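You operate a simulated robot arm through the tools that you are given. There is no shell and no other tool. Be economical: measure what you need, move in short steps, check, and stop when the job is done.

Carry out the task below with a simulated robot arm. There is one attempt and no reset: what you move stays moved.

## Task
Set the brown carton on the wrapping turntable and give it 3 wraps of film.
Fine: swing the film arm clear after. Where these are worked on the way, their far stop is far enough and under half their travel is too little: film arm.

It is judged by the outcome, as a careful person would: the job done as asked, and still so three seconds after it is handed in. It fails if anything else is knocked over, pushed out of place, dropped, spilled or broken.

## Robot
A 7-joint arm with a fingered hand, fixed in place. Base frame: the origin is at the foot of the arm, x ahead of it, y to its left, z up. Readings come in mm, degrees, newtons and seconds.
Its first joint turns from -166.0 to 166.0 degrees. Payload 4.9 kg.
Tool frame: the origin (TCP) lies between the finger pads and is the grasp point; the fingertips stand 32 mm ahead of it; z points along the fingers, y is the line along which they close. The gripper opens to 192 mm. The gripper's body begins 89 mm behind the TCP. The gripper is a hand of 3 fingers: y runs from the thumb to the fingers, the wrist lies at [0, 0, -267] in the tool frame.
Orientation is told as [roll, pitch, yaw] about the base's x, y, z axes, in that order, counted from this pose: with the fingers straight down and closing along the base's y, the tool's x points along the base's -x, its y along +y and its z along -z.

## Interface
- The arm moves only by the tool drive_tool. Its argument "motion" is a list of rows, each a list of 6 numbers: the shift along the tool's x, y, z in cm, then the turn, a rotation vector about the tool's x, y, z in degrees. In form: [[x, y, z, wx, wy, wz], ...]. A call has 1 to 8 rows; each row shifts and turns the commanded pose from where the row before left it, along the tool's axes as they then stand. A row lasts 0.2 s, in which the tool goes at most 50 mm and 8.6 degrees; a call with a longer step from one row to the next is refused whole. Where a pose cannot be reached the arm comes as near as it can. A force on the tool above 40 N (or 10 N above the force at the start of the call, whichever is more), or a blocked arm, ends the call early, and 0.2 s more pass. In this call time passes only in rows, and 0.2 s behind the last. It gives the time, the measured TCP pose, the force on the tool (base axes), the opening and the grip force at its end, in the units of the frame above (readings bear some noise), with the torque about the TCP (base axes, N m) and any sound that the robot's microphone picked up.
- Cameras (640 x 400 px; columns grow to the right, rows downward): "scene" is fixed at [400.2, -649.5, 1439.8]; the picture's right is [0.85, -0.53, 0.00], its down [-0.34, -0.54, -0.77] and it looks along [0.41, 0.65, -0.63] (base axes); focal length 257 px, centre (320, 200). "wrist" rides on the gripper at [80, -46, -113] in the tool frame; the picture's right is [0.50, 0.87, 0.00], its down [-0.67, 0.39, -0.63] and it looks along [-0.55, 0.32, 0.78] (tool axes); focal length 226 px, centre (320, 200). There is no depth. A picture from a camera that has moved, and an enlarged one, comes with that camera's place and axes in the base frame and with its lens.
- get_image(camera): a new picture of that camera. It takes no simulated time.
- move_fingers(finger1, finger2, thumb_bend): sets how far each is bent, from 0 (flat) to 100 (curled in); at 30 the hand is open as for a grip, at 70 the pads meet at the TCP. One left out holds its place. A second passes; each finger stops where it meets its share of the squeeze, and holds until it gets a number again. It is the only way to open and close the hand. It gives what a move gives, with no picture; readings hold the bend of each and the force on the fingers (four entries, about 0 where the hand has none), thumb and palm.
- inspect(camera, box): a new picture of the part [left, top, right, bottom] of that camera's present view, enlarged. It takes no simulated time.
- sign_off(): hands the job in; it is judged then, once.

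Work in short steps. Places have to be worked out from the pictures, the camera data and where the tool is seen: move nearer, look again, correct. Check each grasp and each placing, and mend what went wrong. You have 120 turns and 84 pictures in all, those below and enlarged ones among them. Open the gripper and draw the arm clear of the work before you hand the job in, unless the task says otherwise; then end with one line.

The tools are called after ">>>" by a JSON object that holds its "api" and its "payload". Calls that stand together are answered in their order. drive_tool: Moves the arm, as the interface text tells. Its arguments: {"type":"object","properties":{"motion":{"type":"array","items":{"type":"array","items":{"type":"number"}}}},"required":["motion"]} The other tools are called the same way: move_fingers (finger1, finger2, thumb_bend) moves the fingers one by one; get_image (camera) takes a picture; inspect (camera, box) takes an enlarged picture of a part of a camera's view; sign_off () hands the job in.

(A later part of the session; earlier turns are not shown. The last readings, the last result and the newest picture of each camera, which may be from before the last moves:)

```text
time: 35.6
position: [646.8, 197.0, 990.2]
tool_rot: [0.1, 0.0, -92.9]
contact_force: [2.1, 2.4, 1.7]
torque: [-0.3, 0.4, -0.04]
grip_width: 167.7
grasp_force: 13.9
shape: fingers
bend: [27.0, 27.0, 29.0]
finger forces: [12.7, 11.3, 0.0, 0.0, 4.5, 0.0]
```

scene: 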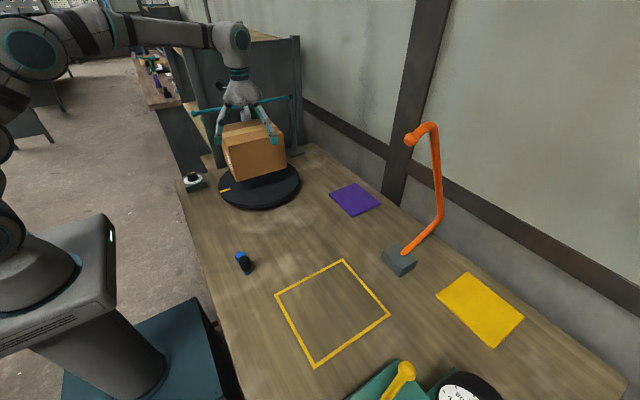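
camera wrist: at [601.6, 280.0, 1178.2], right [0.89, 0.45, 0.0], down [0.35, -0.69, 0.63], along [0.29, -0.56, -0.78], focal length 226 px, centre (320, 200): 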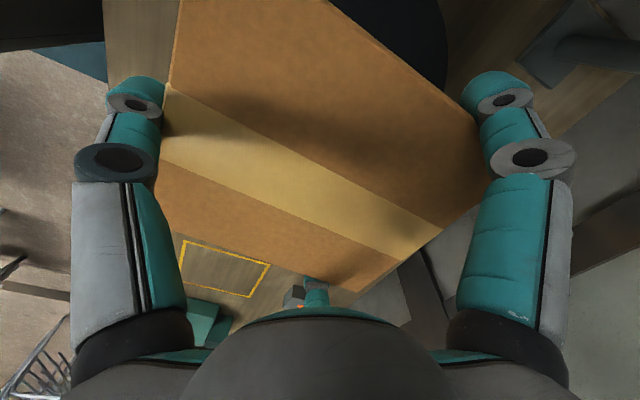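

Load is off: landed at z≈990. Release and check.

>>> {"api": "move_fingers", "payload": {"finger1": 14, "finger2": 14, "thumb_bend": 16}}

>>> {"api": "drive_tool", "payload": {"motion": [[0, 0, -3, 0, 0, 0], [0, 0, -4, 0, 0, 0], [0, 0, -4.5, 0, 0, 0], [0, 0, -4.5, 0, 0, 0]]}}

>>> {"api": "inspect", "payload": {"camera": "scene", "box": [180, 80, 320, 220]}}

```text
time: 36.6
position: [646.2, 196.2, 989.7]
tool_rot: [0.1, 0.0, -93.0]
contact_force: [0.4, -0.3, -0.5]
torque: [-0.01, -0.02, 0.01]
grip_width: 205.2
grasp_force: 0.0
shape: fingers
bend: [14.0, 14.0, 16.0]
finger forces: [0.0, 0.0, 0.0, 0.0, 0.0, 0.0]
```

```text
time: 37.6
position: [645.1, 195.0, 1147.1]
tool_rot: [-0.2, -0.2, -93.0]
contact_force: [1.2, 0.0, -1.8]
torque: [-0.02, 0.01, 0.0]
grip_width: 205.5
grasp_force: 0.2
shape: fingers
bend: [14.0, 14.0, 16.0]
finger forces: [0.0, 0.0, 0.0, 0.0, 0.0, 0.0]
```

```text
2.86 times, centred on (250, 150) of scene
camera zoom: at [400.2, -649.5, 1439.8], right [0.85, -0.53, 0.0], down [-0.34, -0.54, -0.77], along [0.41, 0.65, -0.63], focal length 735 px, centre (520, 343)
```

zoom: 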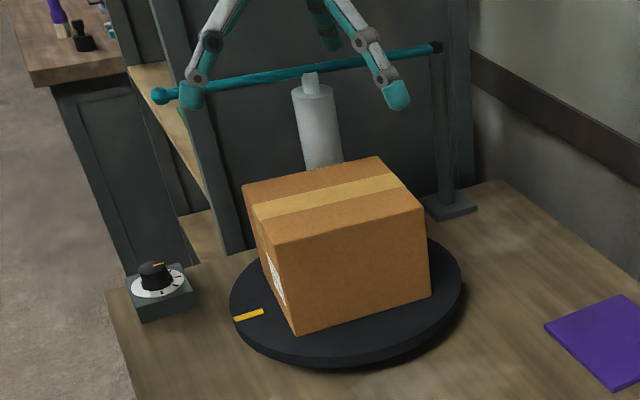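

Carton sits centred on the turntable. Film arm: ball tip triangulates to [503,413,1079], pivot ≈[917,412]. I'll hook one finger behind (+y of) the bar near x≈540: translate to [540,308] and yaw +33° so a finger points straight to +y, staying above the bar.

>>> {"api": "drive_tool", "payload": {"motion": [[2.7, -2.75, 0, 0, 0, 0], [2.7, -2.75, 0, 0, 0, 0], [2.7, -2.75, 0, 0, 0, 0], [2.7, -2.75, 0, 0, 0, 0], [0, 0, 0, 0, 0, -8.25], [0, 0, 0, 0, 0, -8.25], [0, 0, 0, 0, 0, -8.25], [0, 0, 0, 0, 0, -8.25]]}}

>>> {"api": "get_image", "payload": {"camera": "wrist"}}

>>> {"api": "inspect", "payload": {"camera": "scene", "box": [160, 40, 320, 200]}}

```text
time: 39.4
position: [542.5, 311.4, 1149.1]
tool_rot: [-0.1, 0.1, -59.7]
contact_force: [-0.1, 0.6, 0.6]
torque: [0.0, 0.02, -0.01]
grip_width: 205.6
grasp_force: 0.0
shape: fingers
bend: [14.0, 14.0, 16.0]
finger forces: [0.0, 0.1, 0.1, 0.1, 0.1, 0.1]
```

```text
44 pictures are left
camera wrist: at [461.9, 356.9, 1263.5], right [0.5, 0.87, 0.0], down [0.67, -0.39, 0.63], along [0.55, -0.31, -0.78], focal length 226 px, centre (320, 200)
```

wrist: 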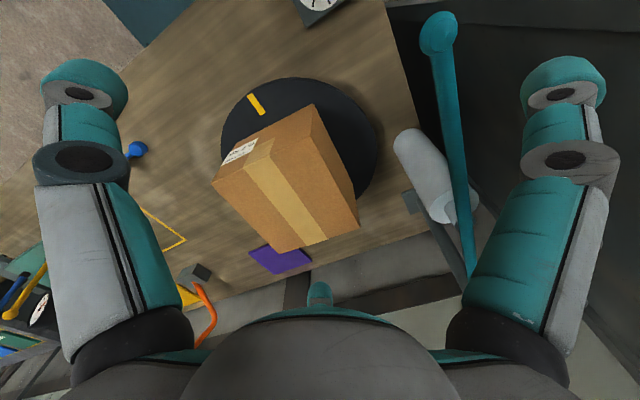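

```text
2.50 times, centred on (240, 120) of scene
camera zoom: at [400.2, -649.5, 1439.8], right [0.85, -0.53, 0.0], down [-0.34, -0.54, -0.77], along [0.41, 0.65, -0.63], focal length 643 px, centre (520, 400)
```

zoom: 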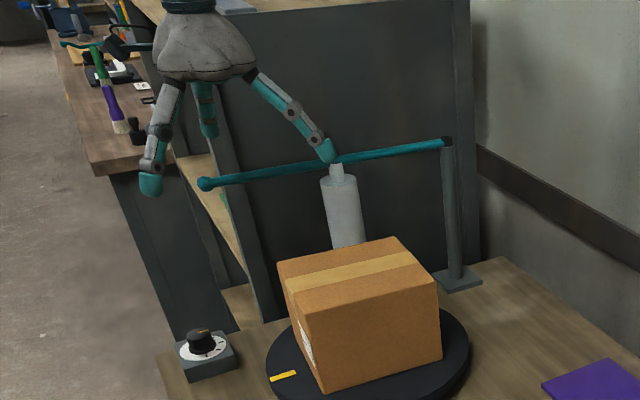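

The finger tip lies ~35 mm behind the bar. Shift 12 mm toward -y and descend until the tip is beside the bar.

>>> {"api": "drive_tool", "payload": {"motion": [[-1.04, -0.6, 0, 0, 0, 0], [0, 0, 2.0, 0, 0, 0], [0, 0, 2.0, 0, 0, 0], [0, 0, 2.0, 0, 0, 0]]}}

>>> {"api": "get_image", "payload": {"camera": "wrist"}}

>>> {"api": "inspect", "payload": {"camera": "scene", "box": [160, 40, 320, 200]}}

```text
time: 40.4
position: [543.4, 300.5, 1089.4]
tool_rot: [0.0, 0.0, -60.0]
contact_force: [-0.2, -0.4, 0.6]
torque: [-0.01, 0.0, 0.02]
grip_width: 205.8
grasp_force: 0.1
shape: fingers
bend: [14.0, 14.0, 16.0]
finger forces: [0.0, 0.0, 0.0, 0.0, 0.0, 0.1]
```

```text
42 pictures are left
camera wrist: at [463.3, 346.9, 1203.6], right [0.5, 0.87, 0.0], down [0.67, -0.39, 0.63], along [0.55, -0.32, -0.78], focal length 226 px, centre (320, 200)
```

wrist: 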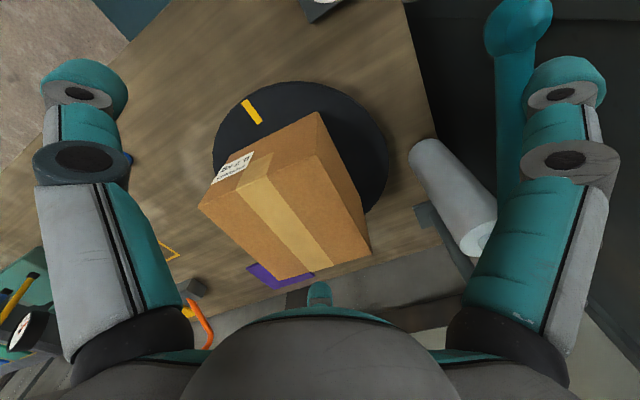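

```text
2.50 times, centred on (240, 120) of scene
camera zoom: at [400.2, -649.5, 1439.8], right [0.85, -0.53, 0.0], down [-0.34, -0.54, -0.77], along [0.41, 0.65, -0.63], focal length 643 px, centre (520, 400)
```

zoom: 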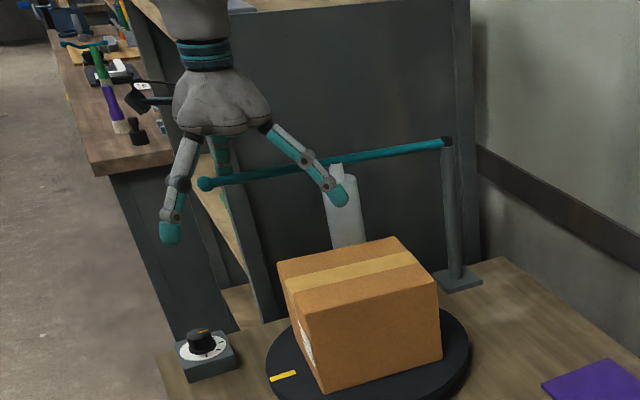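

Finger is behind the bar. Now drop 8 mm and swing the arm in by rotating the hand rigidly about the pivot, 4° per row.

>>> {"api": "drive_tool", "payload": {"motion": [[0, 0, 0.8, 0, 0, 0], [-1.3, -0.27, 0, 0, 0, -2], [-2.67, -0.54, 0, 0, 0, -4], [-2.67, -0.54, 0, 0, 0, -4], [-2.67, -0.54, 0, 0, 0, -4]]}}

>>> {"api": "inspect", "payload": {"camera": "scene", "box": [160, 40, 320, 220]}}

>>> {"api": "get_image", "payload": {"camera": "wrist"}}

```text
time: 41.6
position: [580.1, 212.7, 1082.3]
tool_rot: [0.0, 0.0, -45.9]
contact_force: [1.2, 0.3, -0.3]
torque: [-0.01, 0.03, 0.0]
grip_width: 205.8
grasp_force: 0.1
shape: fingers
bend: [14.0, 14.0, 16.0]
finger forces: [0.1, 0.0, 0.0, 0.0, 0.0, 0.0]
```

```text
2.22 times, centred on (240, 130) of scene
camera zoom: at [400.2, -649.5, 1439.8], right [0.85, -0.53, 0.0], down [-0.34, -0.54, -0.77], along [0.41, 0.65, -0.63], focal length 572 px, centre (498, 356)
```

zoom: 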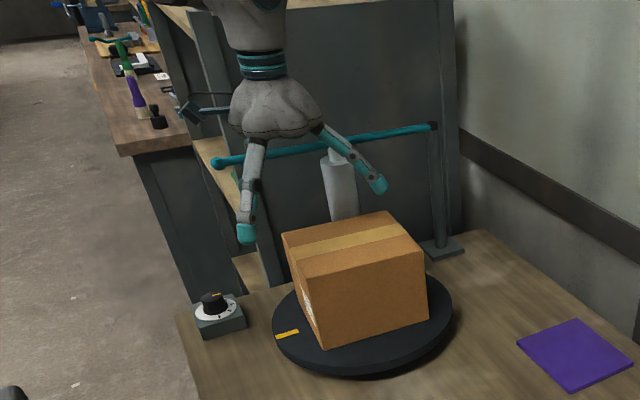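

```text
39 pictures are left
camera wrist: at [490.2, 238.4, 1195.9], right [0.27, 0.96, 0.0], down [0.75, -0.21, 0.63], along [0.61, -0.17, -0.78], focal length 226 px, centre (320, 200)
```

wrist: 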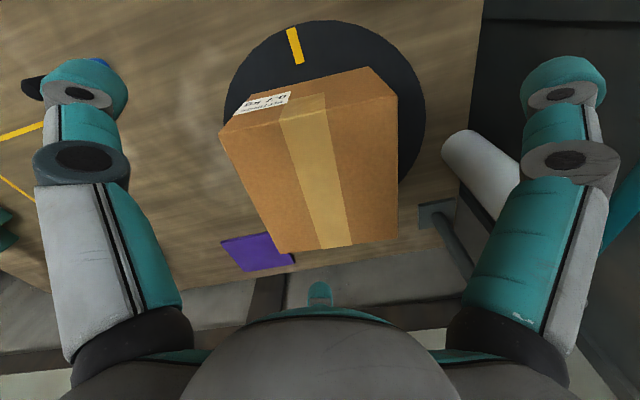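

The arm didn't move: re-triangulation puts the ball at [511,422,1075], and my splayed fingertip hangs only ~14 mm below TCP, so it passed over the bar. Back off, raise, go further behind (+y), then deeper.

>>> {"api": "drive_tool", "payload": {"motion": [[0, 0, -4, 0, 0, 0], [2.63, 0.73, 0, 0, 0, 4], [2.63, 0.73, 0, 0, 0, 4], [2.63, 0.73, 0, 0, 0, 4], [1.29, 0.32, 0, 0, 0, 2], [2.0, 1.2, 0, 0, 0, 0]]}}

>>> {"api": "get_image", "payload": {"camera": "wrist"}}

```text
time: 43.0
position: [542.4, 320.2, 1123.6]
tool_rot: [0.0, 0.0, -60.1]
contact_force: [0.0, -0.9, -0.4]
torque: [0.01, 0.0, 0.01]
grip_width: 205.7
grasp_force: 0.0
shape: fingers
bend: [14.0, 14.0, 16.0]
finger forces: [0.0, 0.1, 0.0, 0.1, 0.0, 0.1]
```

```text
38 pictures are left
camera wrist: at [463.1, 367.7, 1236.5], right [0.5, 0.87, 0.0], down [0.67, -0.39, 0.63], along [0.55, -0.32, -0.78], focal length 226 px, centre (320, 200)
```

wrist: 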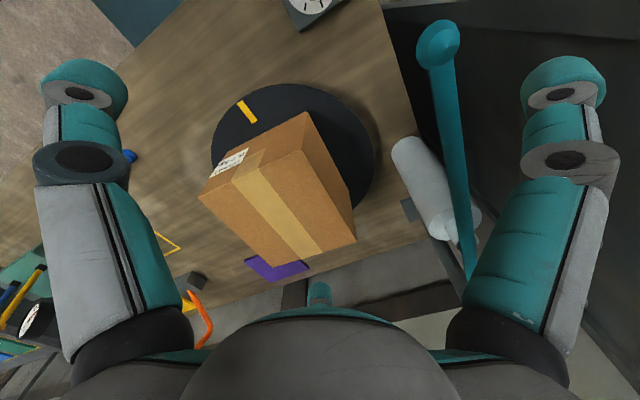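

Finger now clearly beyond the bar. Nudge +6 mm y and descend 68 mm watching force.

>>> {"api": "drive_tool", "payload": {"motion": [[0.52, 0.3, 1.0, 0, 0, 0], [0, 0, 2.0, 0, 0, 0], [0, 0, 2.0, 0, 0, 0], [0, 0, 1.8, 0, 0, 0]]}}

>>> {"api": "get_image", "payload": {"camera": "wrist"}}

>>> {"api": "inspect", "payload": {"camera": "scene", "box": [160, 40, 320, 220]}}

```text
time: 44.0
position: [541.1, 327.0, 1054.3]
tool_rot: [-0.1, 0.0, -60.0]
contact_force: [0.7, -0.2, -0.3]
torque: [0.0, -0.01, 0.03]
grip_width: 205.6
grasp_force: 0.0
shape: fingers
bend: [14.0, 14.0, 16.0]
finger forces: [0.1, 0.0, 0.0, 0.0, 0.1, 0.1]
```

```text
37 pictures are left
camera wrist: at [461.7, 373.9, 1168.6], right [0.5, 0.87, 0.0], down [0.67, -0.39, 0.63], along [0.55, -0.32, -0.78], focal length 226 px, centre (320, 200)
```

wrist: 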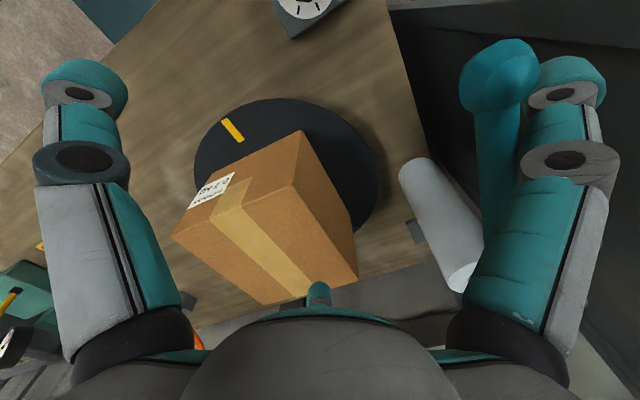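

```text
2.22 times, centred on (240, 130) of scene
camera zoom: at [400.2, -649.5, 1439.8], right [0.85, -0.53, 0.0], down [-0.34, -0.54, -0.77], along [0.41, 0.65, -0.63], focal length 572 px, centre (498, 356)
```

zoom: 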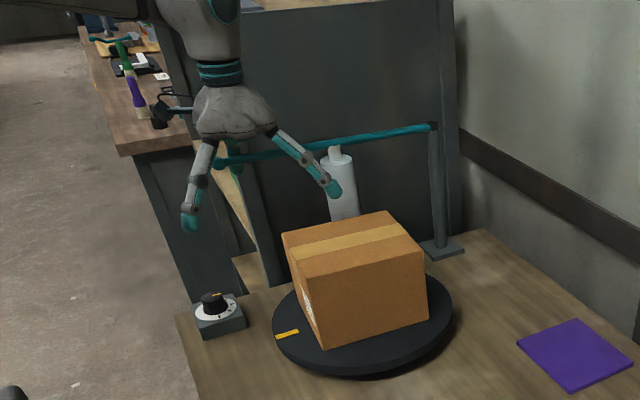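

Now hooked with the tip below bar level. Swing in, 4° per row.

>>> {"api": "drive_tool", "payload": {"motion": [[-1.3, -0.34, 0, 0, 0, -2], [-2.61, -0.68, 0, 0, 0, -4], [-2.61, -0.68, 0, 0, 0, -4], [-2.61, -0.68, 0, 0, 0, -4]]}}

>>> {"api": "inspect", "payload": {"camera": "scene", "box": [160, 40, 320, 220]}}

```text
time: 45.0
position: [577.8, 239.7, 1053.9]
tool_rot: [0.0, 0.0, -45.8]
contact_force: [-0.3, 0.2, 0.0]
torque: [0.02, -0.01, -0.02]
grip_width: 205.6
grasp_force: 0.0
shape: fingers
bend: [14.0, 14.0, 16.0]
finger forces: [0.0, 0.0, 0.0, 0.0, 0.0, 0.0]
```

```text
2.22 times, centred on (240, 130) of scene
camera zoom: at [400.2, -649.5, 1439.8], right [0.85, -0.53, 0.0], down [-0.34, -0.54, -0.77], along [0.41, 0.65, -0.63], focal length 572 px, centre (498, 356)
```

zoom: 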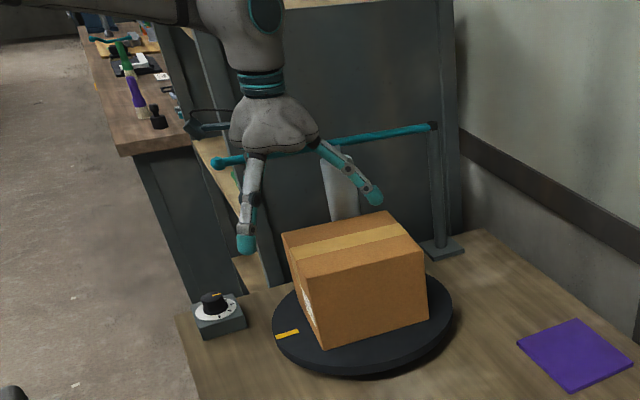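

Still slipped: the splayed finger slopes ~45° and rode over the bar. I'll retreat, curl the fingers to ~33 so the pad is vertical, and reinsert.

>>> {"api": "drive_tool", "payload": {"motion": [[0, 0, -4.2, 0, 0, 0], [0, 0, -4.2, 0, 0, 0], [2.56, 0.86, 0, 0, 0, 4], [2.56, 0.86, 0, 0, 0, 4], [2.56, 0.86, 0, 0, 0, 4], [1.29, 0.39, 0, 0, 0, 2], [3.0, 1.75, 0, 0, 0, 0]]}}

>>> {"api": "move_fingers", "payload": {"finger1": 33, "finger2": 33}}

>>> {"api": "get_image", "payload": {"camera": "wrist"}}

>>> {"api": "inspect", "payload": {"camera": "scene", "box": [160, 20, 320, 200]}}

```text
time: 46.6
position: [545.3, 365.2, 1140.1]
tool_rot: [0.0, 0.0, -60.0]
contact_force: [-0.4, -0.3, 0.0]
torque: [0.0, -0.01, 0.0]
grip_width: 205.6
grasp_force: 0.1
shape: fingers
bend: [14.0, 14.0, 16.0]
finger forces: [0.1, 0.1, 0.0, 0.0, 0.0, 0.0]
```

```text
time: 47.6
position: [544.6, 363.9, 1137.7]
tool_rot: [0.0, 0.0, -60.1]
contact_force: [-0.3, 0.0, 0.2]
torque: [0.02, 0.0, 0.01]
grip_width: 181.3
grasp_force: 0.1
shape: fingers
bend: [33.0, 33.0, 16.0]
finger forces: [0.1, 0.0, 0.0, 0.0, 0.1, 0.1]
```

```text
34 pictures are left
camera wrist: at [464.4, 410.1, 1253.2], right [0.5, 0.87, 0.0], down [0.67, -0.39, 0.63], along [0.55, -0.32, -0.78], focal length 226 px, centre (320, 200)
```

wrist: 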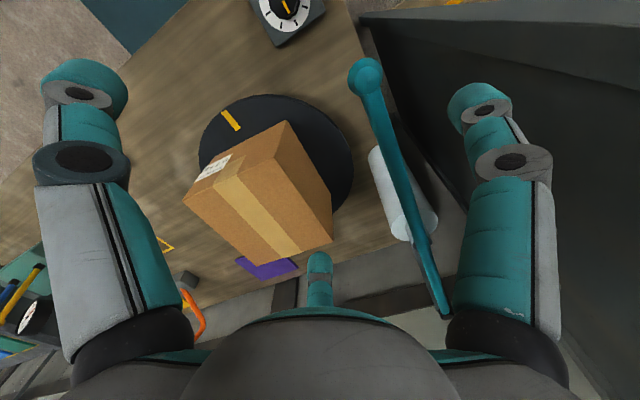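

```text
2.22 times, centred on (240, 110) of scene
camera zoom: at [400.2, -649.5, 1439.8], right [0.85, -0.53, 0.0], down [-0.34, -0.54, -0.77], along [0.41, 0.65, -0.63], focal length 572 px, centre (498, 400)
```

zoom: 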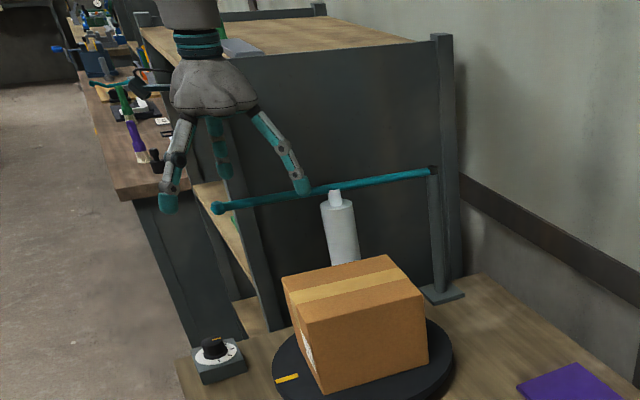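

At bend 33 the finger still flares ~15°. Curl to 42 (near vertical) and descend to bar level.

>>> {"api": "move_fingers", "payload": {"finger1": 42, "finger2": 42}}

>>> {"api": "drive_tool", "payload": {"motion": [[0, 0, 2.0, 0, 0, 0], [0, 0, 2.0, 0, 0, 0], [0, 0, 2.0, 0, 0, 0], [0, 0, 1.5, 0, 0, 0]]}}

>>> {"api": "get_image", "payload": {"camera": "wrist"}}

>>> {"api": "inspect", "payload": {"camera": "scene", "box": [160, 20, 320, 200]}}

```text
time: 48.6
position: [544.2, 363.4, 1139.5]
tool_rot: [-0.2, 0.1, -60.0]
contact_force: [-0.2, 0.1, -0.9]
torque: [0.01, 0.0, 0.05]
grip_width: 164.2
grasp_force: 0.0
shape: fingers
bend: [42.0, 42.0, 16.0]
finger forces: [0.0, 0.1, 0.1, 0.0, 0.0, 0.0]
```

```text
time: 49.6
position: [543.1, 363.7, 1063.0]
tool_rot: [0.0, 0.0, -60.0]
contact_force: [-1.1, -0.6, 0.4]
torque: [-0.02, 0.02, 0.03]
grip_width: 164.0
grasp_force: 0.0
shape: fingers
bend: [42.0, 42.0, 16.0]
finger forces: [0.0, 0.1, 0.0, 0.1, 0.0, 0.0]
```

```text
32 pictures are left
camera wrist: at [462.3, 410.3, 1177.3], right [0.5, 0.87, 0.0], down [0.67, -0.39, 0.63], along [0.55, -0.32, -0.78], focal length 226 px, centre (320, 200)
```

wrist: 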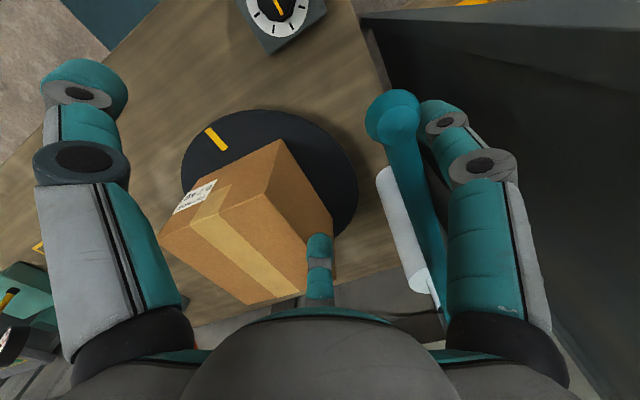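

```text
2.22 times, centred on (240, 110) of scene
camera zoom: at [400.2, -649.5, 1439.8], right [0.85, -0.53, 0.0], down [-0.34, -0.54, -0.77], along [0.41, 0.65, -0.63], focal length 572 px, centre (498, 400)
```

zoom: 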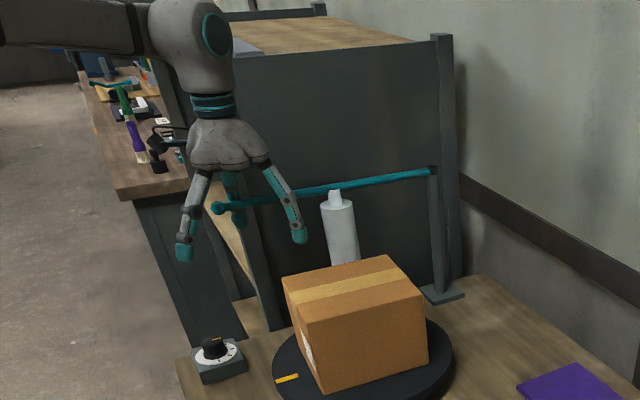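

The bar now occludes the fingertip, so it's properly behind. Swing in.

>>> {"api": "drive_tool", "payload": {"motion": [[-1.25, -0.44, 0, 0, 0, -2], [-2.49, -0.89, 0, 0, 0, -4], [-2.49, -0.89, 0, 0, 0, -4], [-2.49, -0.89, 0, 0, 0, -4]]}}

>>> {"api": "inspect", "payload": {"camera": "scene", "box": [160, 20, 320, 200]}}

```text
time: 50.6
position: [566.6, 274.6, 1063.8]
tool_rot: [0.1, 0.0, -45.8]
contact_force: [-1.0, -0.2, -0.3]
torque: [0.02, 0.01, -0.01]
grip_width: 163.9
grasp_force: 0.0
shape: fingers
bend: [42.0, 42.0, 16.0]
finger forces: [0.0, 0.0, 0.1, 0.0, 0.0, 0.1]
```

```text
2.22 times, centred on (240, 110) of scene
camera zoom: at [400.2, -649.5, 1439.8], right [0.85, -0.53, 0.0], down [-0.34, -0.54, -0.77], along [0.41, 0.65, -0.63], focal length 572 px, centre (498, 400)
```

zoom: 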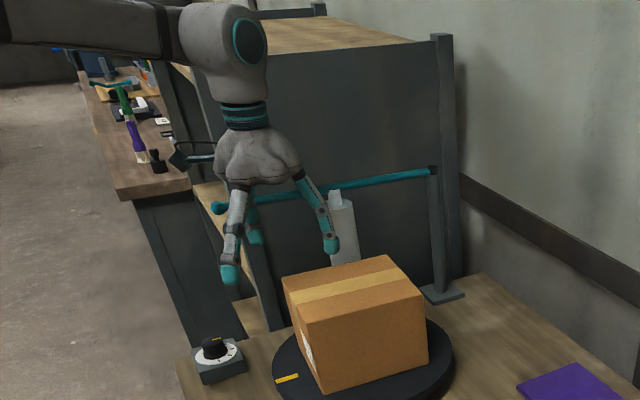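

The finger passed through the bar without any force; evidently only the ball handle is tangible. Retreat above and line the finger up behind the ball itself (x≈511).

>>> {"api": "drive_tool", "payload": {"motion": [[0, 0, -4, 0, 0, 0], [0, 0, -4, 0, 0, 0], [2.42, 1.06, 0, 0, 0, 4], [2.42, 1.06, 0, 0, 0, 4], [2.42, 1.06, 0, 0, 0, 4], [1.23, 0.48, 0, 0, 0, 2], [2.0, -2.66, 0, 0, 0, 0]]}}

>>> {"api": "get_image", "payload": {"camera": "wrist"}}

```text
time: 52.2
position: [511.5, 366.3, 1142.5]
tool_rot: [0.0, 0.0, -60.0]
contact_force: [0.5, -0.2, -0.7]
torque: [-0.02, -0.01, 0.01]
grip_width: 164.0
grasp_force: 0.1
shape: fingers
bend: [42.0, 42.0, 16.0]
finger forces: [0.0, 0.1, 0.0, 0.1, 0.1, 0.0]
```

```text
29 pictures are left
camera wrist: at [431.8, 413.7, 1256.5], right [0.5, 0.87, 0.0], down [0.67, -0.39, 0.63], along [0.55, -0.32, -0.78], focal length 226 px, centre (320, 200)
```

wrist: 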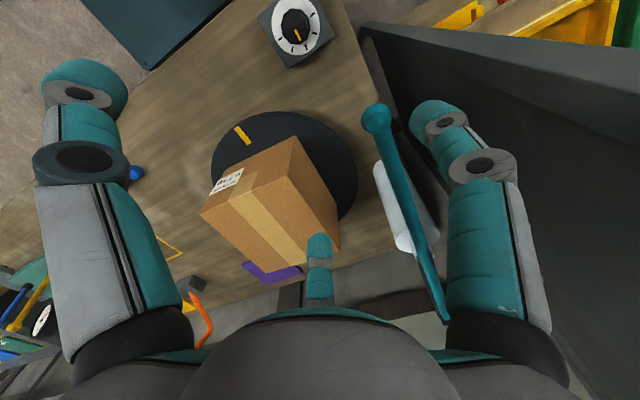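

Ball at [509,421]; fingertip at ≈[511,452]. Descend beside it and push.

>>> {"api": "drive_tool", "payload": {"motion": [[0, 0, 2.0, 0, 0, 0], [0, 0, 2.0, 0, 0, 0], [0, 0, 2.0, 0, 0, 0], [0, 0, 1.8, 0, 0, 0], [-1.25, -0.54, 0, 0, 0, -2], [-2.52, -1.0, 0, 0, 0, -4]]}}

>>> {"api": "inspect", "payload": {"camera": "scene", "box": [160, 20, 320, 200]}}

```text
time: 53.6
position: [517.8, 324.8, 1064.4]
tool_rot: [0.0, -0.1, -53.9]
contact_force: [-0.6, 0.8, -0.3]
torque: [0.02, -0.01, -0.04]
grip_width: 164.3
grasp_force: 0.3
shape: fingers
bend: [42.0, 42.0, 16.0]
finger forces: [0.5, 0.0, 0.0, 0.1, 0.0, 0.0]
```

```text
2.22 times, centred on (240, 110) of scene
camera zoom: at [400.2, -649.5, 1439.8], right [0.85, -0.53, 0.0], down [-0.34, -0.54, -0.77], along [0.41, 0.65, -0.63], focal length 572 px, centre (498, 400)
```

zoom: 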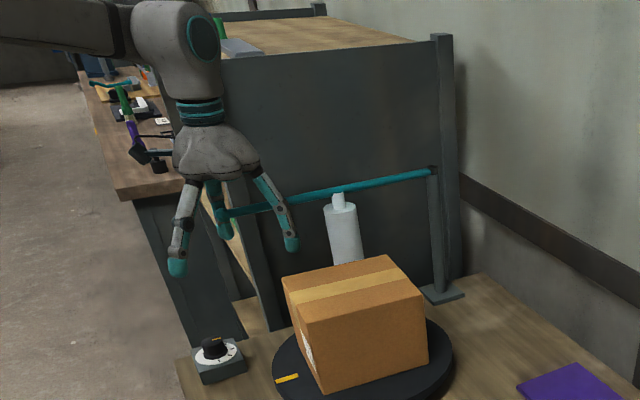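

The ball is moving now. Continue the arc.

>>> {"api": "drive_tool", "payload": {"motion": [[-2.67, -1.02, 0, 0, 0, -4], [-2.67, -1.02, 0, 0, 0, -4], [-2.67, -1.02, 0, 0, 0, -4], [-2.67, -1.02, 0, 0, 0, -4]]}}

>>> {"api": "get_image", "payload": {"camera": "wrist"}}

>>> {"api": "inspect", "payload": {"camera": "scene", "box": [160, 20, 320, 200]}}

```text
time: 54.6
position: [553.7, 234.0, 1068.1]
tool_rot: [0.9, 0.4, -38.7]
contact_force: [-4.5, 31.0, 3.9]
torque: [-0.03, 0.09, -0.69]
grip_width: 201.2
grasp_force: 15.4
shape: fingers
bend: [20.0, 42.0, 16.0]
finger forces: [29.8, 0.1, 0.1, 0.1, 0.0, 0.0]
stopped in row 4: the force on the tool passed its limit (the readings are from after the stop); the commanded pose is now the measured one
```

```text
27 pictures are left
camera wrist: at [462.1, 247.5, 1181.3], right [0.15, 0.99, 0.02], down [0.76, -0.13, 0.63], along [0.63, -0.08, -0.77], focal length 226 px, centre (320, 200)
```

wrist: 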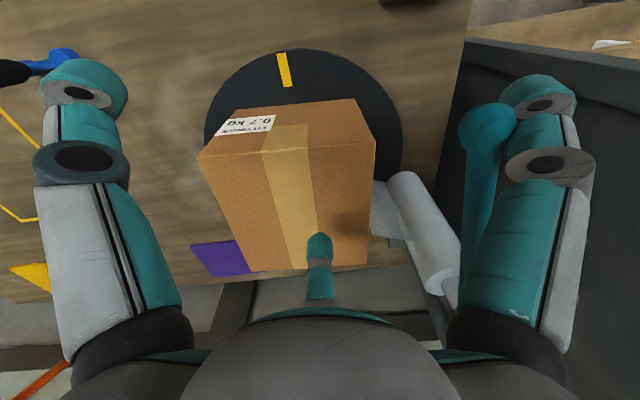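

```text
2.22 times, centred on (240, 110) of scene
camera zoom: at [400.2, -649.5, 1439.8], right [0.85, -0.53, 0.0], down [-0.34, -0.54, -0.77], along [0.41, 0.65, -0.63], focal length 572 px, centre (498, 400)
```

zoom: 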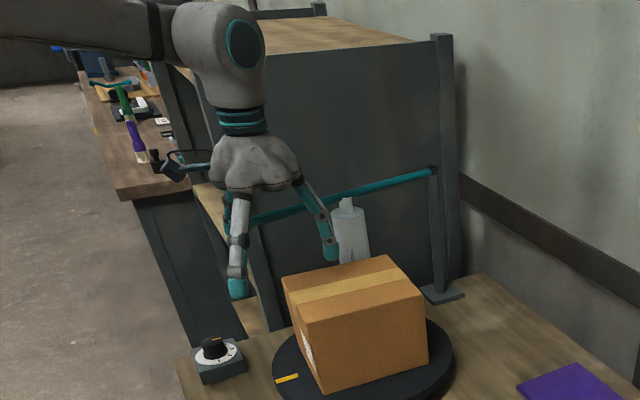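

The arm stopped with ~31 N at about 13° swing; let me see whether this is a stop and what happened at the roll.

>>> {"api": "inspect", "payload": {"camera": "scene", "box": [220, 90, 310, 180]}}

>>> {"api": "inspect", "payload": {"camera": "wrist", "box": [340, 80, 540, 320]}}

```text
4.44 times, centred on (265, 135) of scene
camera zoom: at [400.2, -649.5, 1439.8], right [0.85, -0.53, 0.0], down [-0.34, -0.54, -0.77], along [0.41, 0.65, -0.63], focal length 1143 px, centre (564, 489)
```

zoom: 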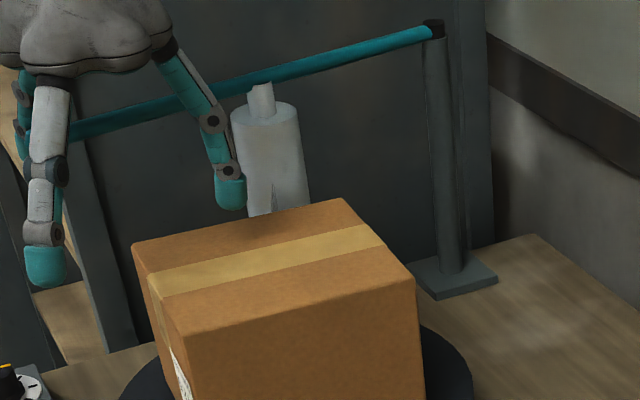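

```text
1.67 times, centred on (440, 200) of wrist
camera zoom: at [462.1, 247.5, 1181.3], right [0.15, 0.99, 0.02], down [0.76, -0.13, 0.63], along [0.63, -0.08, -0.77], focal length 377 px, centre (120, 200)
```

zoom: 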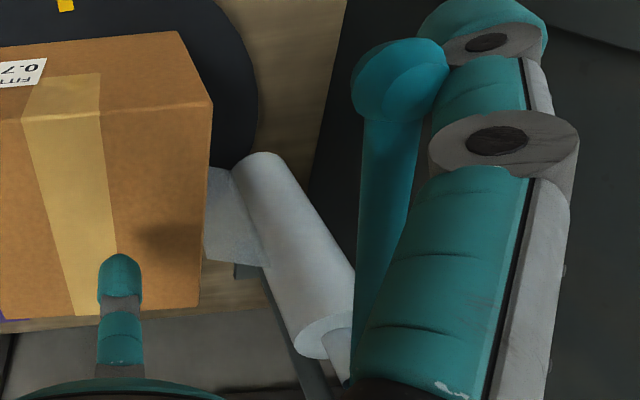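

A film tail now runs from the roll to the carton, so the arm is at its working stop. Withdraw the finger (+y, then up).

>>> {"api": "drive_tool", "payload": {"motion": [[1.0, 1.25, 0, 0, 0, 0], [0.6, 0.75, 0, 0, 0, 0], [0, 0, -4, 0, 0, 0], [0, 0, -4.5, 0, 0, 0]]}}

>>> {"api": "get_image", "payload": {"camera": "wrist"}}

>>> {"api": "inspect", "payload": {"camera": "scene", "box": [160, 60, 320, 220]}}

```text
time: 55.6
position: [554.0, 252.0, 1148.2]
tool_rot: [0.3, 0.3, -38.7]
contact_force: [0.3, -0.4, -1.7]
torque: [-0.04, 0.0, 0.0]
grip_width: 170.6
grasp_force: 0.2
shape: fingers
bend: [38.0, 42.0, 16.0]
finger forces: [0.1, 0.1, 0.0, 0.0, 0.0, 0.0]
```

```text
23 pictures are left
camera wrist: at [462.4, 266.7, 1263.1], right [0.15, 0.99, 0.01], down [0.77, -0.12, 0.63], along [0.62, -0.09, -0.78], focal length 226 px, centre (320, 200)
```

wrist: 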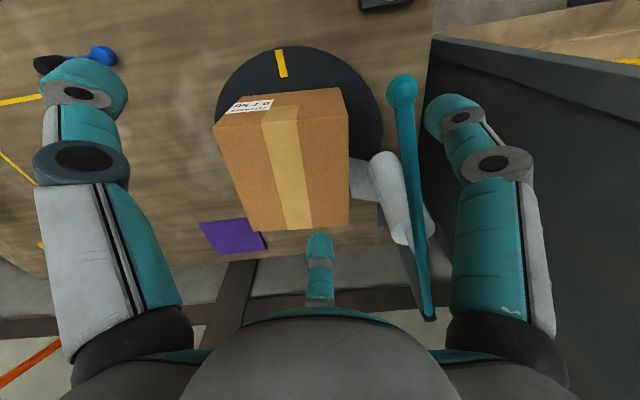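

```text
2.50 times, centred on (240, 140) of scene
camera zoom: at [400.2, -649.5, 1439.8], right [0.85, -0.53, 0.0], down [-0.34, -0.54, -0.77], along [0.41, 0.65, -0.63], focal length 643 px, centre (520, 350)
```

zoom: 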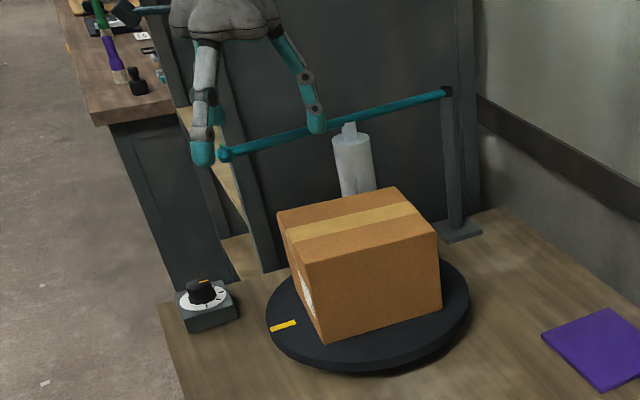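

Arm stays put with film attached. Knob triangulates to axis [420,370], top z≈864, disc z≈836, radius ≈20. Move above it at height (clear of the ball), preset fingers, then descend partway.

>>> {"api": "drive_tool", "payload": {"motion": [[4.45, 0.2, 0, 0, 0, 0], [4.45, 0.2, 0, 0, 0, 0], [4.45, 0.2, 0, 0, 0, 0], [4.45, 0.2, 0, 0, 0, 0], [0, 0, 4.5, 0, 0, 0], [0, 0, 4.5, 0, 0, 0], [0, 0, 4.5, 0, 0, 0], [0, 0, 4.5, 0, 0, 0]]}}

>>> {"api": "move_fingers", "payload": {"finger1": 45, "finger2": 45, "thumb_bend": 45}}

>>> {"api": "get_image", "payload": {"camera": "wrist"}}

```text
time: 57.4
position: [421.0, 374.2, 968.2]
tool_rot: [0.4, 0.3, -38.6]
contact_force: [0.0, 1.1, 0.2]
torque: [-0.01, 0.0, -0.01]
grip_width: 170.5
grasp_force: 0.0
shape: fingers
bend: [38.0, 42.0, 16.0]
finger forces: [0.0, 0.0, 0.1, 0.0, 0.0, 0.1]
```

```text
time: 58.4
position: [421.7, 373.9, 969.8]
tool_rot: [0.3, 0.2, -38.6]
contact_force: [-1.1, -0.1, -0.2]
torque: [-0.02, -0.03, 0.0]
grip_width: 106.3
grasp_force: 0.1
shape: fingers
bend: [45.0, 45.0, 45.0]
finger forces: [0.1, 0.0, 0.1, 0.0, 0.0, 0.1]
```

```text
21 pictures are left
camera wrist: at [328.9, 387.4, 1082.8], right [0.15, 0.99, 0.01], down [0.77, -0.12, 0.63], along [0.63, -0.09, -0.78], focal length 226 px, centre (320, 200)
```

wrist: 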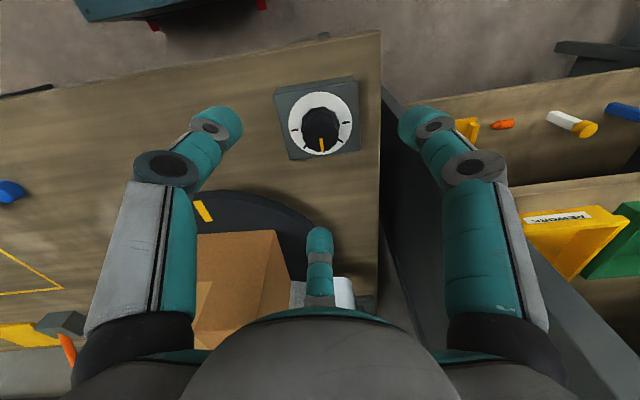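

TCP is centred over the knob ([420,374]). To keep fingers away from the panel behind (y≈456), rotate to yaw 0 (thumb at -y), narrow the fingers, and descend to z≈878.

>>> {"api": "drive_tool", "payload": {"motion": [[0, 0, 0, 0, 0, -7.7], [0, 0, 0, 0, 0, -7.7], [0, 0, 0, 0, 0, -7.7], [0, 0, 0, 0, 0, -7.7], [0, 0, 0, 0, 0, -7.7]]}}

>>> {"api": "move_fingers", "payload": {"finger1": 52, "finger2": 52, "thumb_bend": 52}}

>>> {"api": "drive_tool", "payload": {"motion": [[0, 0, 3, 0, 0, 0], [0, 0, 3, 0, 0, 0], [0, 0, 1.5, 0, 0, 0]]}}

>>> {"api": "get_image", "payload": {"camera": "wrist"}}

```text
time: 59.6
position: [421.2, 375.1, 971.6]
tool_rot: [0.5, -0.1, 0.1]
contact_force: [0.3, -0.1, 0.1]
torque: [0.01, -0.01, 0.03]
grip_width: 106.1
grasp_force: 0.1
shape: fingers
bend: [45.0, 45.0, 45.0]
finger forces: [0.1, 0.0, 0.0, 0.0, 0.0, 0.0]
```

```text
time: 60.6
position: [421.5, 374.0, 972.4]
tool_rot: [0.5, -0.1, -0.1]
contact_force: [0.5, 0.0, 0.1]
torque: [0.0, 0.01, 0.0]
grip_width: 76.2
grasp_force: 0.1
shape: fingers
bend: [52.0, 52.0, 52.0]
finger forces: [0.0, 0.1, 0.0, 0.0, 0.0, 0.0]
```

```text
time: 61.4
position: [420.4, 374.6, 895.2]
tool_rot: [0.5, -0.2, -0.1]
contact_force: [1.0, 0.1, 1.2]
torque: [0.05, 0.06, 0.03]
grip_width: 76.1
grasp_force: 0.0
shape: fingers
bend: [52.0, 52.0, 52.0]
finger forces: [0.0, 0.0, 0.1, 0.0, 0.0, 0.0]
```

```text
20 pictures are left
camera wrist: at [340.4, 327.9, 1009.0], right [-0.5, 0.87, 0.01], down [0.67, 0.38, 0.64], along [0.55, 0.32, -0.77], focal length 226 px, centre (320, 200)
```

wrist: 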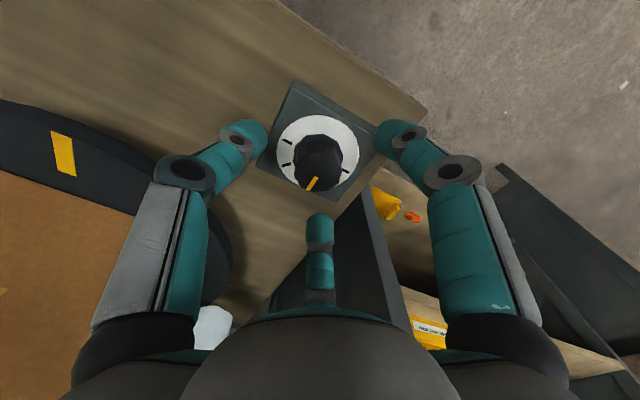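

Knob sits centred among the three tips. Descend 18 mm and close on it.

>>> {"api": "drive_tool", "payload": {"motion": [[0, 0, 1.0, 0, 0, 0], [0, 0, 0.8, 0, 0, 0]]}}

>>> {"api": "move_fingers", "payload": {"finger1": 68, "finger2": 68, "thumb_bend": 68}}

>>> {"api": "get_image", "payload": {"camera": "wrist"}}

```text
time: 62.0
position: [420.9, 375.9, 878.8]
tool_rot: [0.6, -0.1, -0.1]
contact_force: [-0.3, -0.1, 0.7]
torque: [0.03, 0.02, -0.01]
grip_width: 76.1
grasp_force: 0.1
shape: fingers
bend: [52.0, 52.0, 52.0]
finger forces: [0.1, 0.0, 0.0, 0.0, 0.0, 0.0]
```

```text
time: 63.0
position: [419.8, 374.9, 876.6]
tool_rot: [0.5, 0.0, 0.0]
contact_force: [2.3, -3.3, 0.6]
torque: [-0.15, -0.09, -0.04]
grip_width: 26.5
grasp_force: 10.0
shape: fingers
bend: [64.0, 62.0, 64.0]
finger forces: [4.1, 7.7, 0.0, 0.0, 9.1, 0.1]
```

```text
19 pictures are left
camera wrist: at [340.1, 328.9, 991.7], right [-0.5, 0.87, 0.01], down [0.67, 0.38, 0.64], along [0.55, 0.32, -0.77], focal length 226 px, centre (320, 200)
```

wrist: 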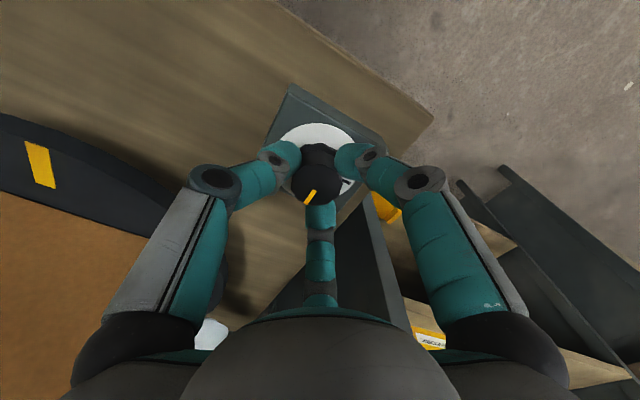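

Gripped (10 N). Turn clockwise ~21° as a test and watch the turntable mark.

>>> {"api": "drive_tool", "payload": {"motion": [[0, 0, 0, 0, 0, 7], [0, 0, 0, 0, 0, 7], [0, 0, 0, 0, 0, 7], [0, 0, 0, 0, 0, 0]]}}

>>> {"api": "inspect", "payload": {"camera": "scene", "box": [170, 60, 320, 220]}}

```text
time: 64.0
position: [419.5, 376.1, 878.6]
tool_rot: [0.5, 0.1, -21.2]
contact_force: [4.5, 0.3, -4.1]
torque: [0.03, -0.16, 0.01]
grip_width: 26.4
grasp_force: 9.6
shape: fingers
bend: [64.0, 62.0, 64.0]
finger forces: [4.2, 8.9, 0.0, 0.1, 6.2, 0.0]
```

```text
2.50 times, centred on (245, 140) of scene
camera zoom: at [400.2, -649.5, 1439.8], right [0.85, -0.53, 0.0], down [-0.34, -0.54, -0.77], along [0.41, 0.65, -0.63], focal length 643 px, centre (508, 350)
```

zoom: 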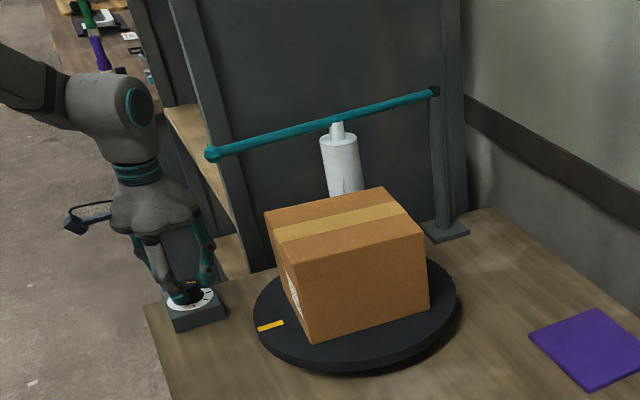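

No table motion yet. Check whether the knob itself turned.

>>> {"api": "inspect", "payload": {"camera": "wrist", "box": [230, 90, 410, 220]}}

```text
3.08 times, centred on (320, 155) of wrist
camera zoom: at [328.9, 361.0, 992.6], right [-0.15, 0.99, 0.01], down [0.77, 0.11, 0.63], along [0.62, 0.1, -0.77], focal length 696 px, centre (320, 338)
```

zoom: 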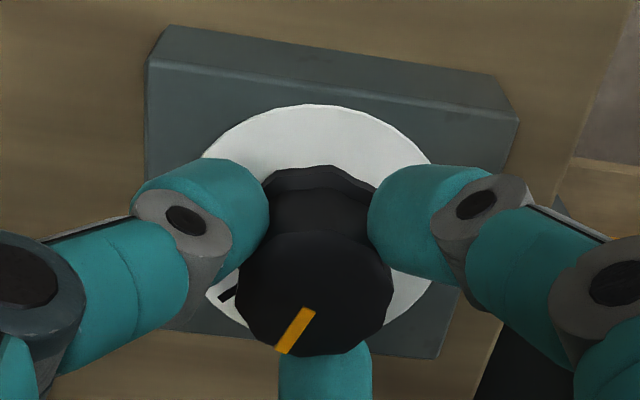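

The knob turned with the hand (pointer ≈ -18°), no motion yet. Continue clockwise to the -45° tick and wait a moment.

>>> {"api": "drive_tool", "payload": {"motion": [[0, 0, 0, 0, 0, 8], [0, 0, 0, 0, 0, 8], [0, 0, 0, 0, 0, 8], [0, 0, 0, 0, 0, 0], [0, 0, 0, 0, 0, 0], [0, 0, 0, 0, 0, 0]]}}

>>> {"api": "get_image", "payload": {"camera": "wrist"}}

```text
time: 65.4
position: [420.7, 375.4, 878.8]
tool_rot: [0.4, 0.3, -45.0]
contact_force: [3.8, 4.0, -5.1]
torque: [0.11, -0.13, -0.01]
grip_width: 26.8
grasp_force: 10.1
shape: fingers
bend: [64.0, 62.0, 65.0]
finger forces: [5.2, 9.0, 0.1, 0.0, 5.5, 0.0]
```

```text
16 pictures are left
camera wrist: at [331.1, 399.3, 993.3], right [0.26, 0.97, 0.01], down [0.75, -0.21, 0.63], along [0.61, -0.16, -0.78], focal length 226 px, centre (320, 200)
```

wrist: 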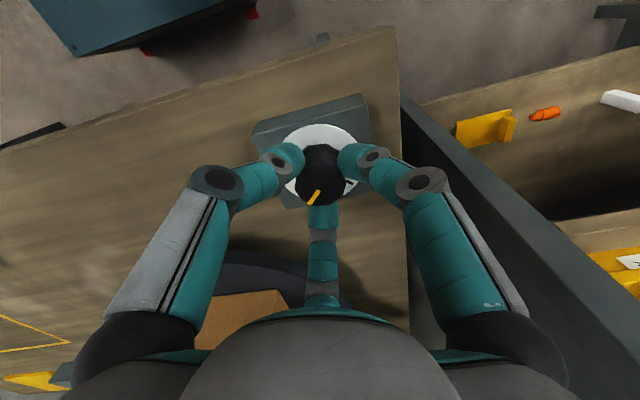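

Knob now at -45°. Check the turntable in the scene view.

>>> {"api": "inspect", "payload": {"camera": "scene", "box": [170, 60, 320, 220]}}

```text
2.50 times, centred on (245, 140) of scene
camera zoom: at [400.2, -649.5, 1439.8], right [0.85, -0.53, 0.0], down [-0.34, -0.54, -0.77], along [0.41, 0.65, -0.63], focal length 643 px, centre (508, 350)
```

zoom: 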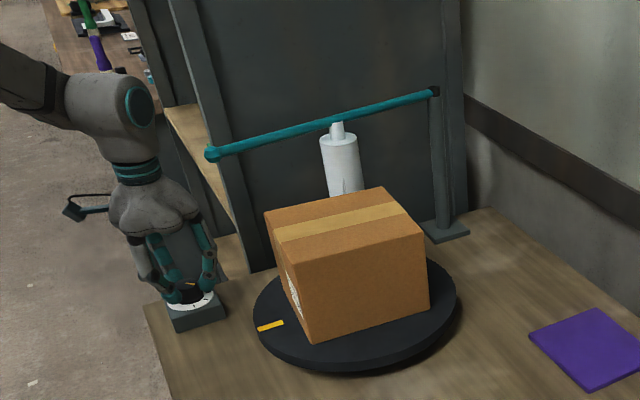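

Still no motion. Turn back counter-clockwise through 0 to +45°.

>>> {"api": "drive_tool", "payload": {"motion": [[0, 0, 0, 0, 0, -8.2], [0, 0, 0, 0, 0, -8.2], [0, 0, 0, 0, 0, -8.2], [0, 0, 0, 0, 0, -8.2], [0, 0, 0, 0, 0, -8.2], [0, 0, 0, 0, 0, -8.2], [0, 0, 0, 0, 0, -8.2], [0, 0, 0, 0, 0, -8.2]]}}

>>> {"api": "drive_tool", "payload": {"motion": [[0, 0, 0, 0, 0, -8.2], [0, 0, 0, 0, 0, -8.2], [0, 0, 0, 0, 0, -8.2], [0, 0, 0, 0, 0, 0], [0, 0, 0, 0, 0, 0]]}}

>>> {"api": "inspect", "payload": {"camera": "scene", "box": [170, 60, 320, 220]}}

```text
time: 67.2
position: [420.7, 374.5, 878.8]
tool_rot: [0.5, -0.1, 20.7]
contact_force: [1.4, -8.4, 1.0]
torque: [-0.32, -0.04, -0.03]
grip_width: 26.8
grasp_force: 11.7
shape: fingers
bend: [65.0, 62.0, 64.0]
finger forces: [3.6, 6.2, 0.1, 0.1, 12.7, 0.1]
```

```text
time: 68.4
position: [421.7, 373.2, 878.1]
tool_rot: [0.3, -0.3, 45.1]
contact_force: [4.0, -10.7, 1.0]
torque: [-0.49, -0.17, -0.08]
grip_width: 27.0
grasp_force: 12.0
shape: fingers
bend: [65.0, 63.0, 63.0]
finger forces: [4.9, 5.0, 0.1, 0.1, 14.7, 0.0]
```

```text
2.50 times, centred on (245, 140) of scene
camera zoom: at [400.2, -649.5, 1439.8], right [0.85, -0.53, 0.0], down [-0.34, -0.54, -0.77], along [0.41, 0.65, -0.63], focal length 643 px, centre (508, 350)
```

zoom: 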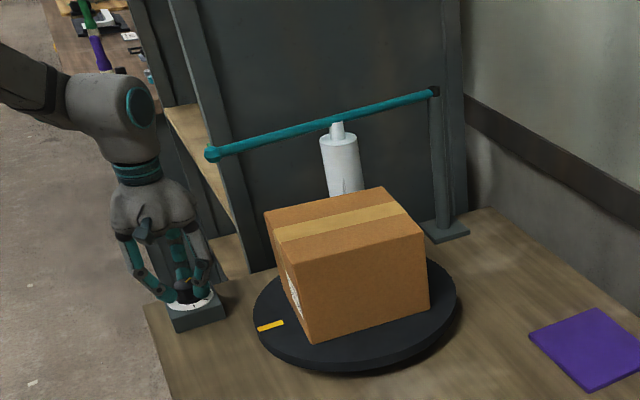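

No motion and no sound. Try on to +90° with a wait.

>>> {"api": "drive_tool", "payload": {"motion": [[0, 0, 0, 0, 0, -8.2], [0, 0, 0, 0, 0, -8.2], [0, 0, 0, 0, 0, -8.2], [0, 0, 0, 0, 0, -8.2], [0, 0, 0, 0, 0, -8.2], [0, 0, 0, 0, 0, -4], [0, 0, 0, 0, 0, 0], [0, 0, 0, 0, 0, 0]]}}

>>> {"api": "inspect", "payload": {"camera": "scene", "box": [170, 60, 320, 220]}}

```text
time: 70.2
position: [422.6, 374.2, 879.8]
tool_rot: [-0.1, -0.6, 90.1]
contact_force: [10.3, -10.5, -0.4]
torque: [-0.36, -0.3, -0.19]
grip_width: 31.3
grasp_force: 12.1
shape: fingers
bend: [64.0, 64.0, 62.0]
finger forces: [6.1, 3.9, 0.0, 0.0, 13.9, 0.0]
```

```text
2.50 times, centred on (245, 140) of scene
camera zoom: at [400.2, -649.5, 1439.8], right [0.85, -0.53, 0.0], down [-0.34, -0.54, -0.77], along [0.41, 0.65, -0.63], focal length 643 px, centre (508, 350)
```

zoom: 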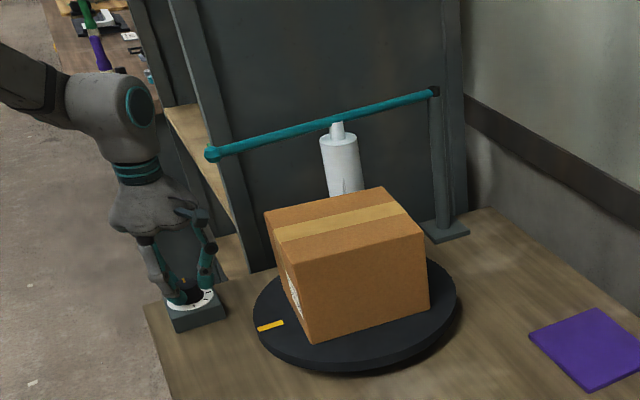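

Nothing responds to the dial, so it isn't the drive; the table is presumably turned by hand. Return the knob to its original 0° setting.

>>> {"api": "drive_tool", "payload": {"motion": [[0, 0, 0, 0, 0, 8.2], [0, 0, 0, 0, 0, 8.2], [0, 0, 0, 0, 0, 8.2], [0, 0, 0, 0, 0, 8.2], [0, 0, 0, 0, 0, 8.2], [0, 0, 0, 0, 0, 8.2], [0, 0, 0, 0, 0, 8.2], [0, 0, 0, 0, 0, 8.2]]}}

>>> {"api": "drive_tool", "payload": {"motion": [[0, 0, 0, 0, 0, 8.2], [0, 0, 0, 0, 0, 8.2], [0, 0, 0, 0, 0, 8.0], [0, 0, 0, 0, 0, 0]]}}

>>> {"api": "inspect", "payload": {"camera": "wrist", "box": [20, 90, 410, 320]}}

```text
time: 72.0
position: [420.6, 375.3, 878.5]
tool_rot: [0.5, -0.4, 24.3]
contact_force: [9.6, 2.0, 3.6]
torque: [0.1, -0.3, 0.03]
grip_width: 30.6
grasp_force: 10.7
shape: fingers
bend: [65.0, 63.0, 63.0]
finger forces: [4.4, 8.6, 0.0, 0.1, 8.8, 0.0]
```

```text
time: 73.0
position: [421.6, 374.0, 878.5]
tool_rot: [0.6, -0.1, 0.0]
contact_force: [7.2, 4.3, 3.2]
torque: [0.18, -0.28, 0.04]
grip_width: 29.1
grasp_force: 11.8
shape: fingers
bend: [64.0, 62.0, 64.0]
finger forces: [5.9, 10.6, 0.0, 0.0, 6.7, 0.0]
```

```text
1.64 times, centred on (215, 205) of wrist
camera zoom: at [340.8, 328.1, 992.8], right [-0.5, 0.87, 0.01], down [0.67, 0.38, 0.64], along [0.55, 0.32, -0.77], focal length 371 px, centre (492, 192)
```

zoom: 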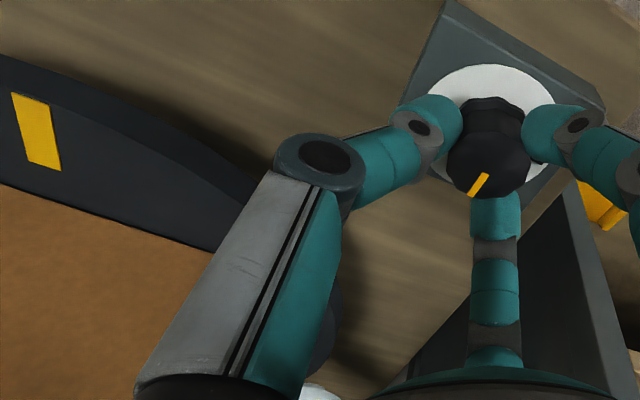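

Pointer is back near its original tick (about 5° shy); trim that, release, and rise. Next plan: grip the carton on the table as before and twist the hand to spin the turntable in 180° strokes.

>>> {"api": "drive_tool", "payload": {"motion": [[0, 0, 0, 0, 0, 5], [0, 0, 0, 0, 0, 0]]}}

>>> {"api": "move_fingers", "payload": {"finger1": 50, "finger2": 50, "thumb_bend": 50}}

>>> {"api": "drive_tool", "payload": {"motion": [[0, 0, -4.5, 0, 0, 0], [0, 0, -4.5, 0, 0, 0], [0, 0, -4.5, 0, 0, 0], [0, 0, -4.5, 0, 0, 0], [0, 0, -4.5, 0, 0, 0], [0, 0, -4.9, 0, 0, 0]]}}

>>> {"api": "inspect", "payload": {"camera": "wrist", "box": [240, 60, 440, 220]}}

```text
time: 73.6
position: [420.8, 375.7, 878.9]
tool_rot: [0.6, 0.1, -5.0]
contact_force: [8.7, 3.3, 3.4]
torque: [0.15, -0.37, 0.07]
grip_width: 28.5
grasp_force: 11.4
shape: fingers
bend: [64.0, 62.0, 64.0]
finger forces: [5.0, 10.9, 0.0, 0.0, 6.7, 0.1]
```

```text
time: 74.6
position: [419.9, 374.9, 879.9]
tool_rot: [0.5, 0.0, -4.9]
contact_force: [0.6, -0.7, -0.5]
torque: [0.01, 0.02, 0.01]
grip_width: 83.5
grasp_force: 0.0
shape: fingers
bend: [50.0, 50.0, 50.0]
finger forces: [0.1, 0.1, 0.0, 0.0, 0.0, 0.0]
```

```text
time: 76.0
position: [421.9, 374.2, 1153.3]
tool_rot: [0.3, 0.1, -4.9]
contact_force: [1.2, 0.4, 0.2]
torque: [-0.02, 0.01, 0.03]
grip_width: 83.8
grasp_force: 0.0
shape: fingers
bend: [50.0, 50.0, 50.0]
finger forces: [0.0, 0.1, 0.1, 0.1, 0.0, 0.1]
```

```text
2.50 times, centred on (340, 140) of wrist
camera zoom: at [338.2, 335.4, 1266.8], right [-0.42, 0.91, 0.01], down [0.7, 0.32, 0.63], along [0.57, 0.27, -0.77], focal length 565 px, centre (270, 350)
```

zoom: 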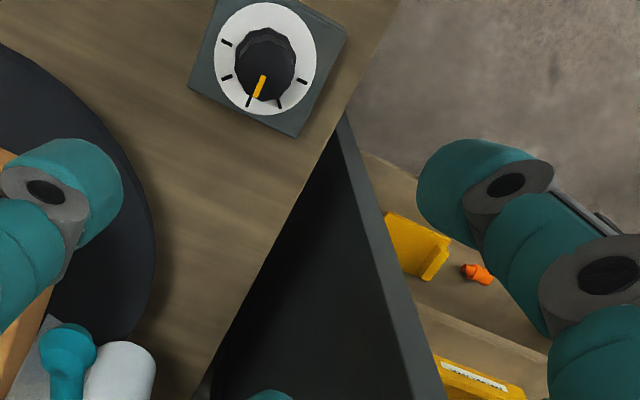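

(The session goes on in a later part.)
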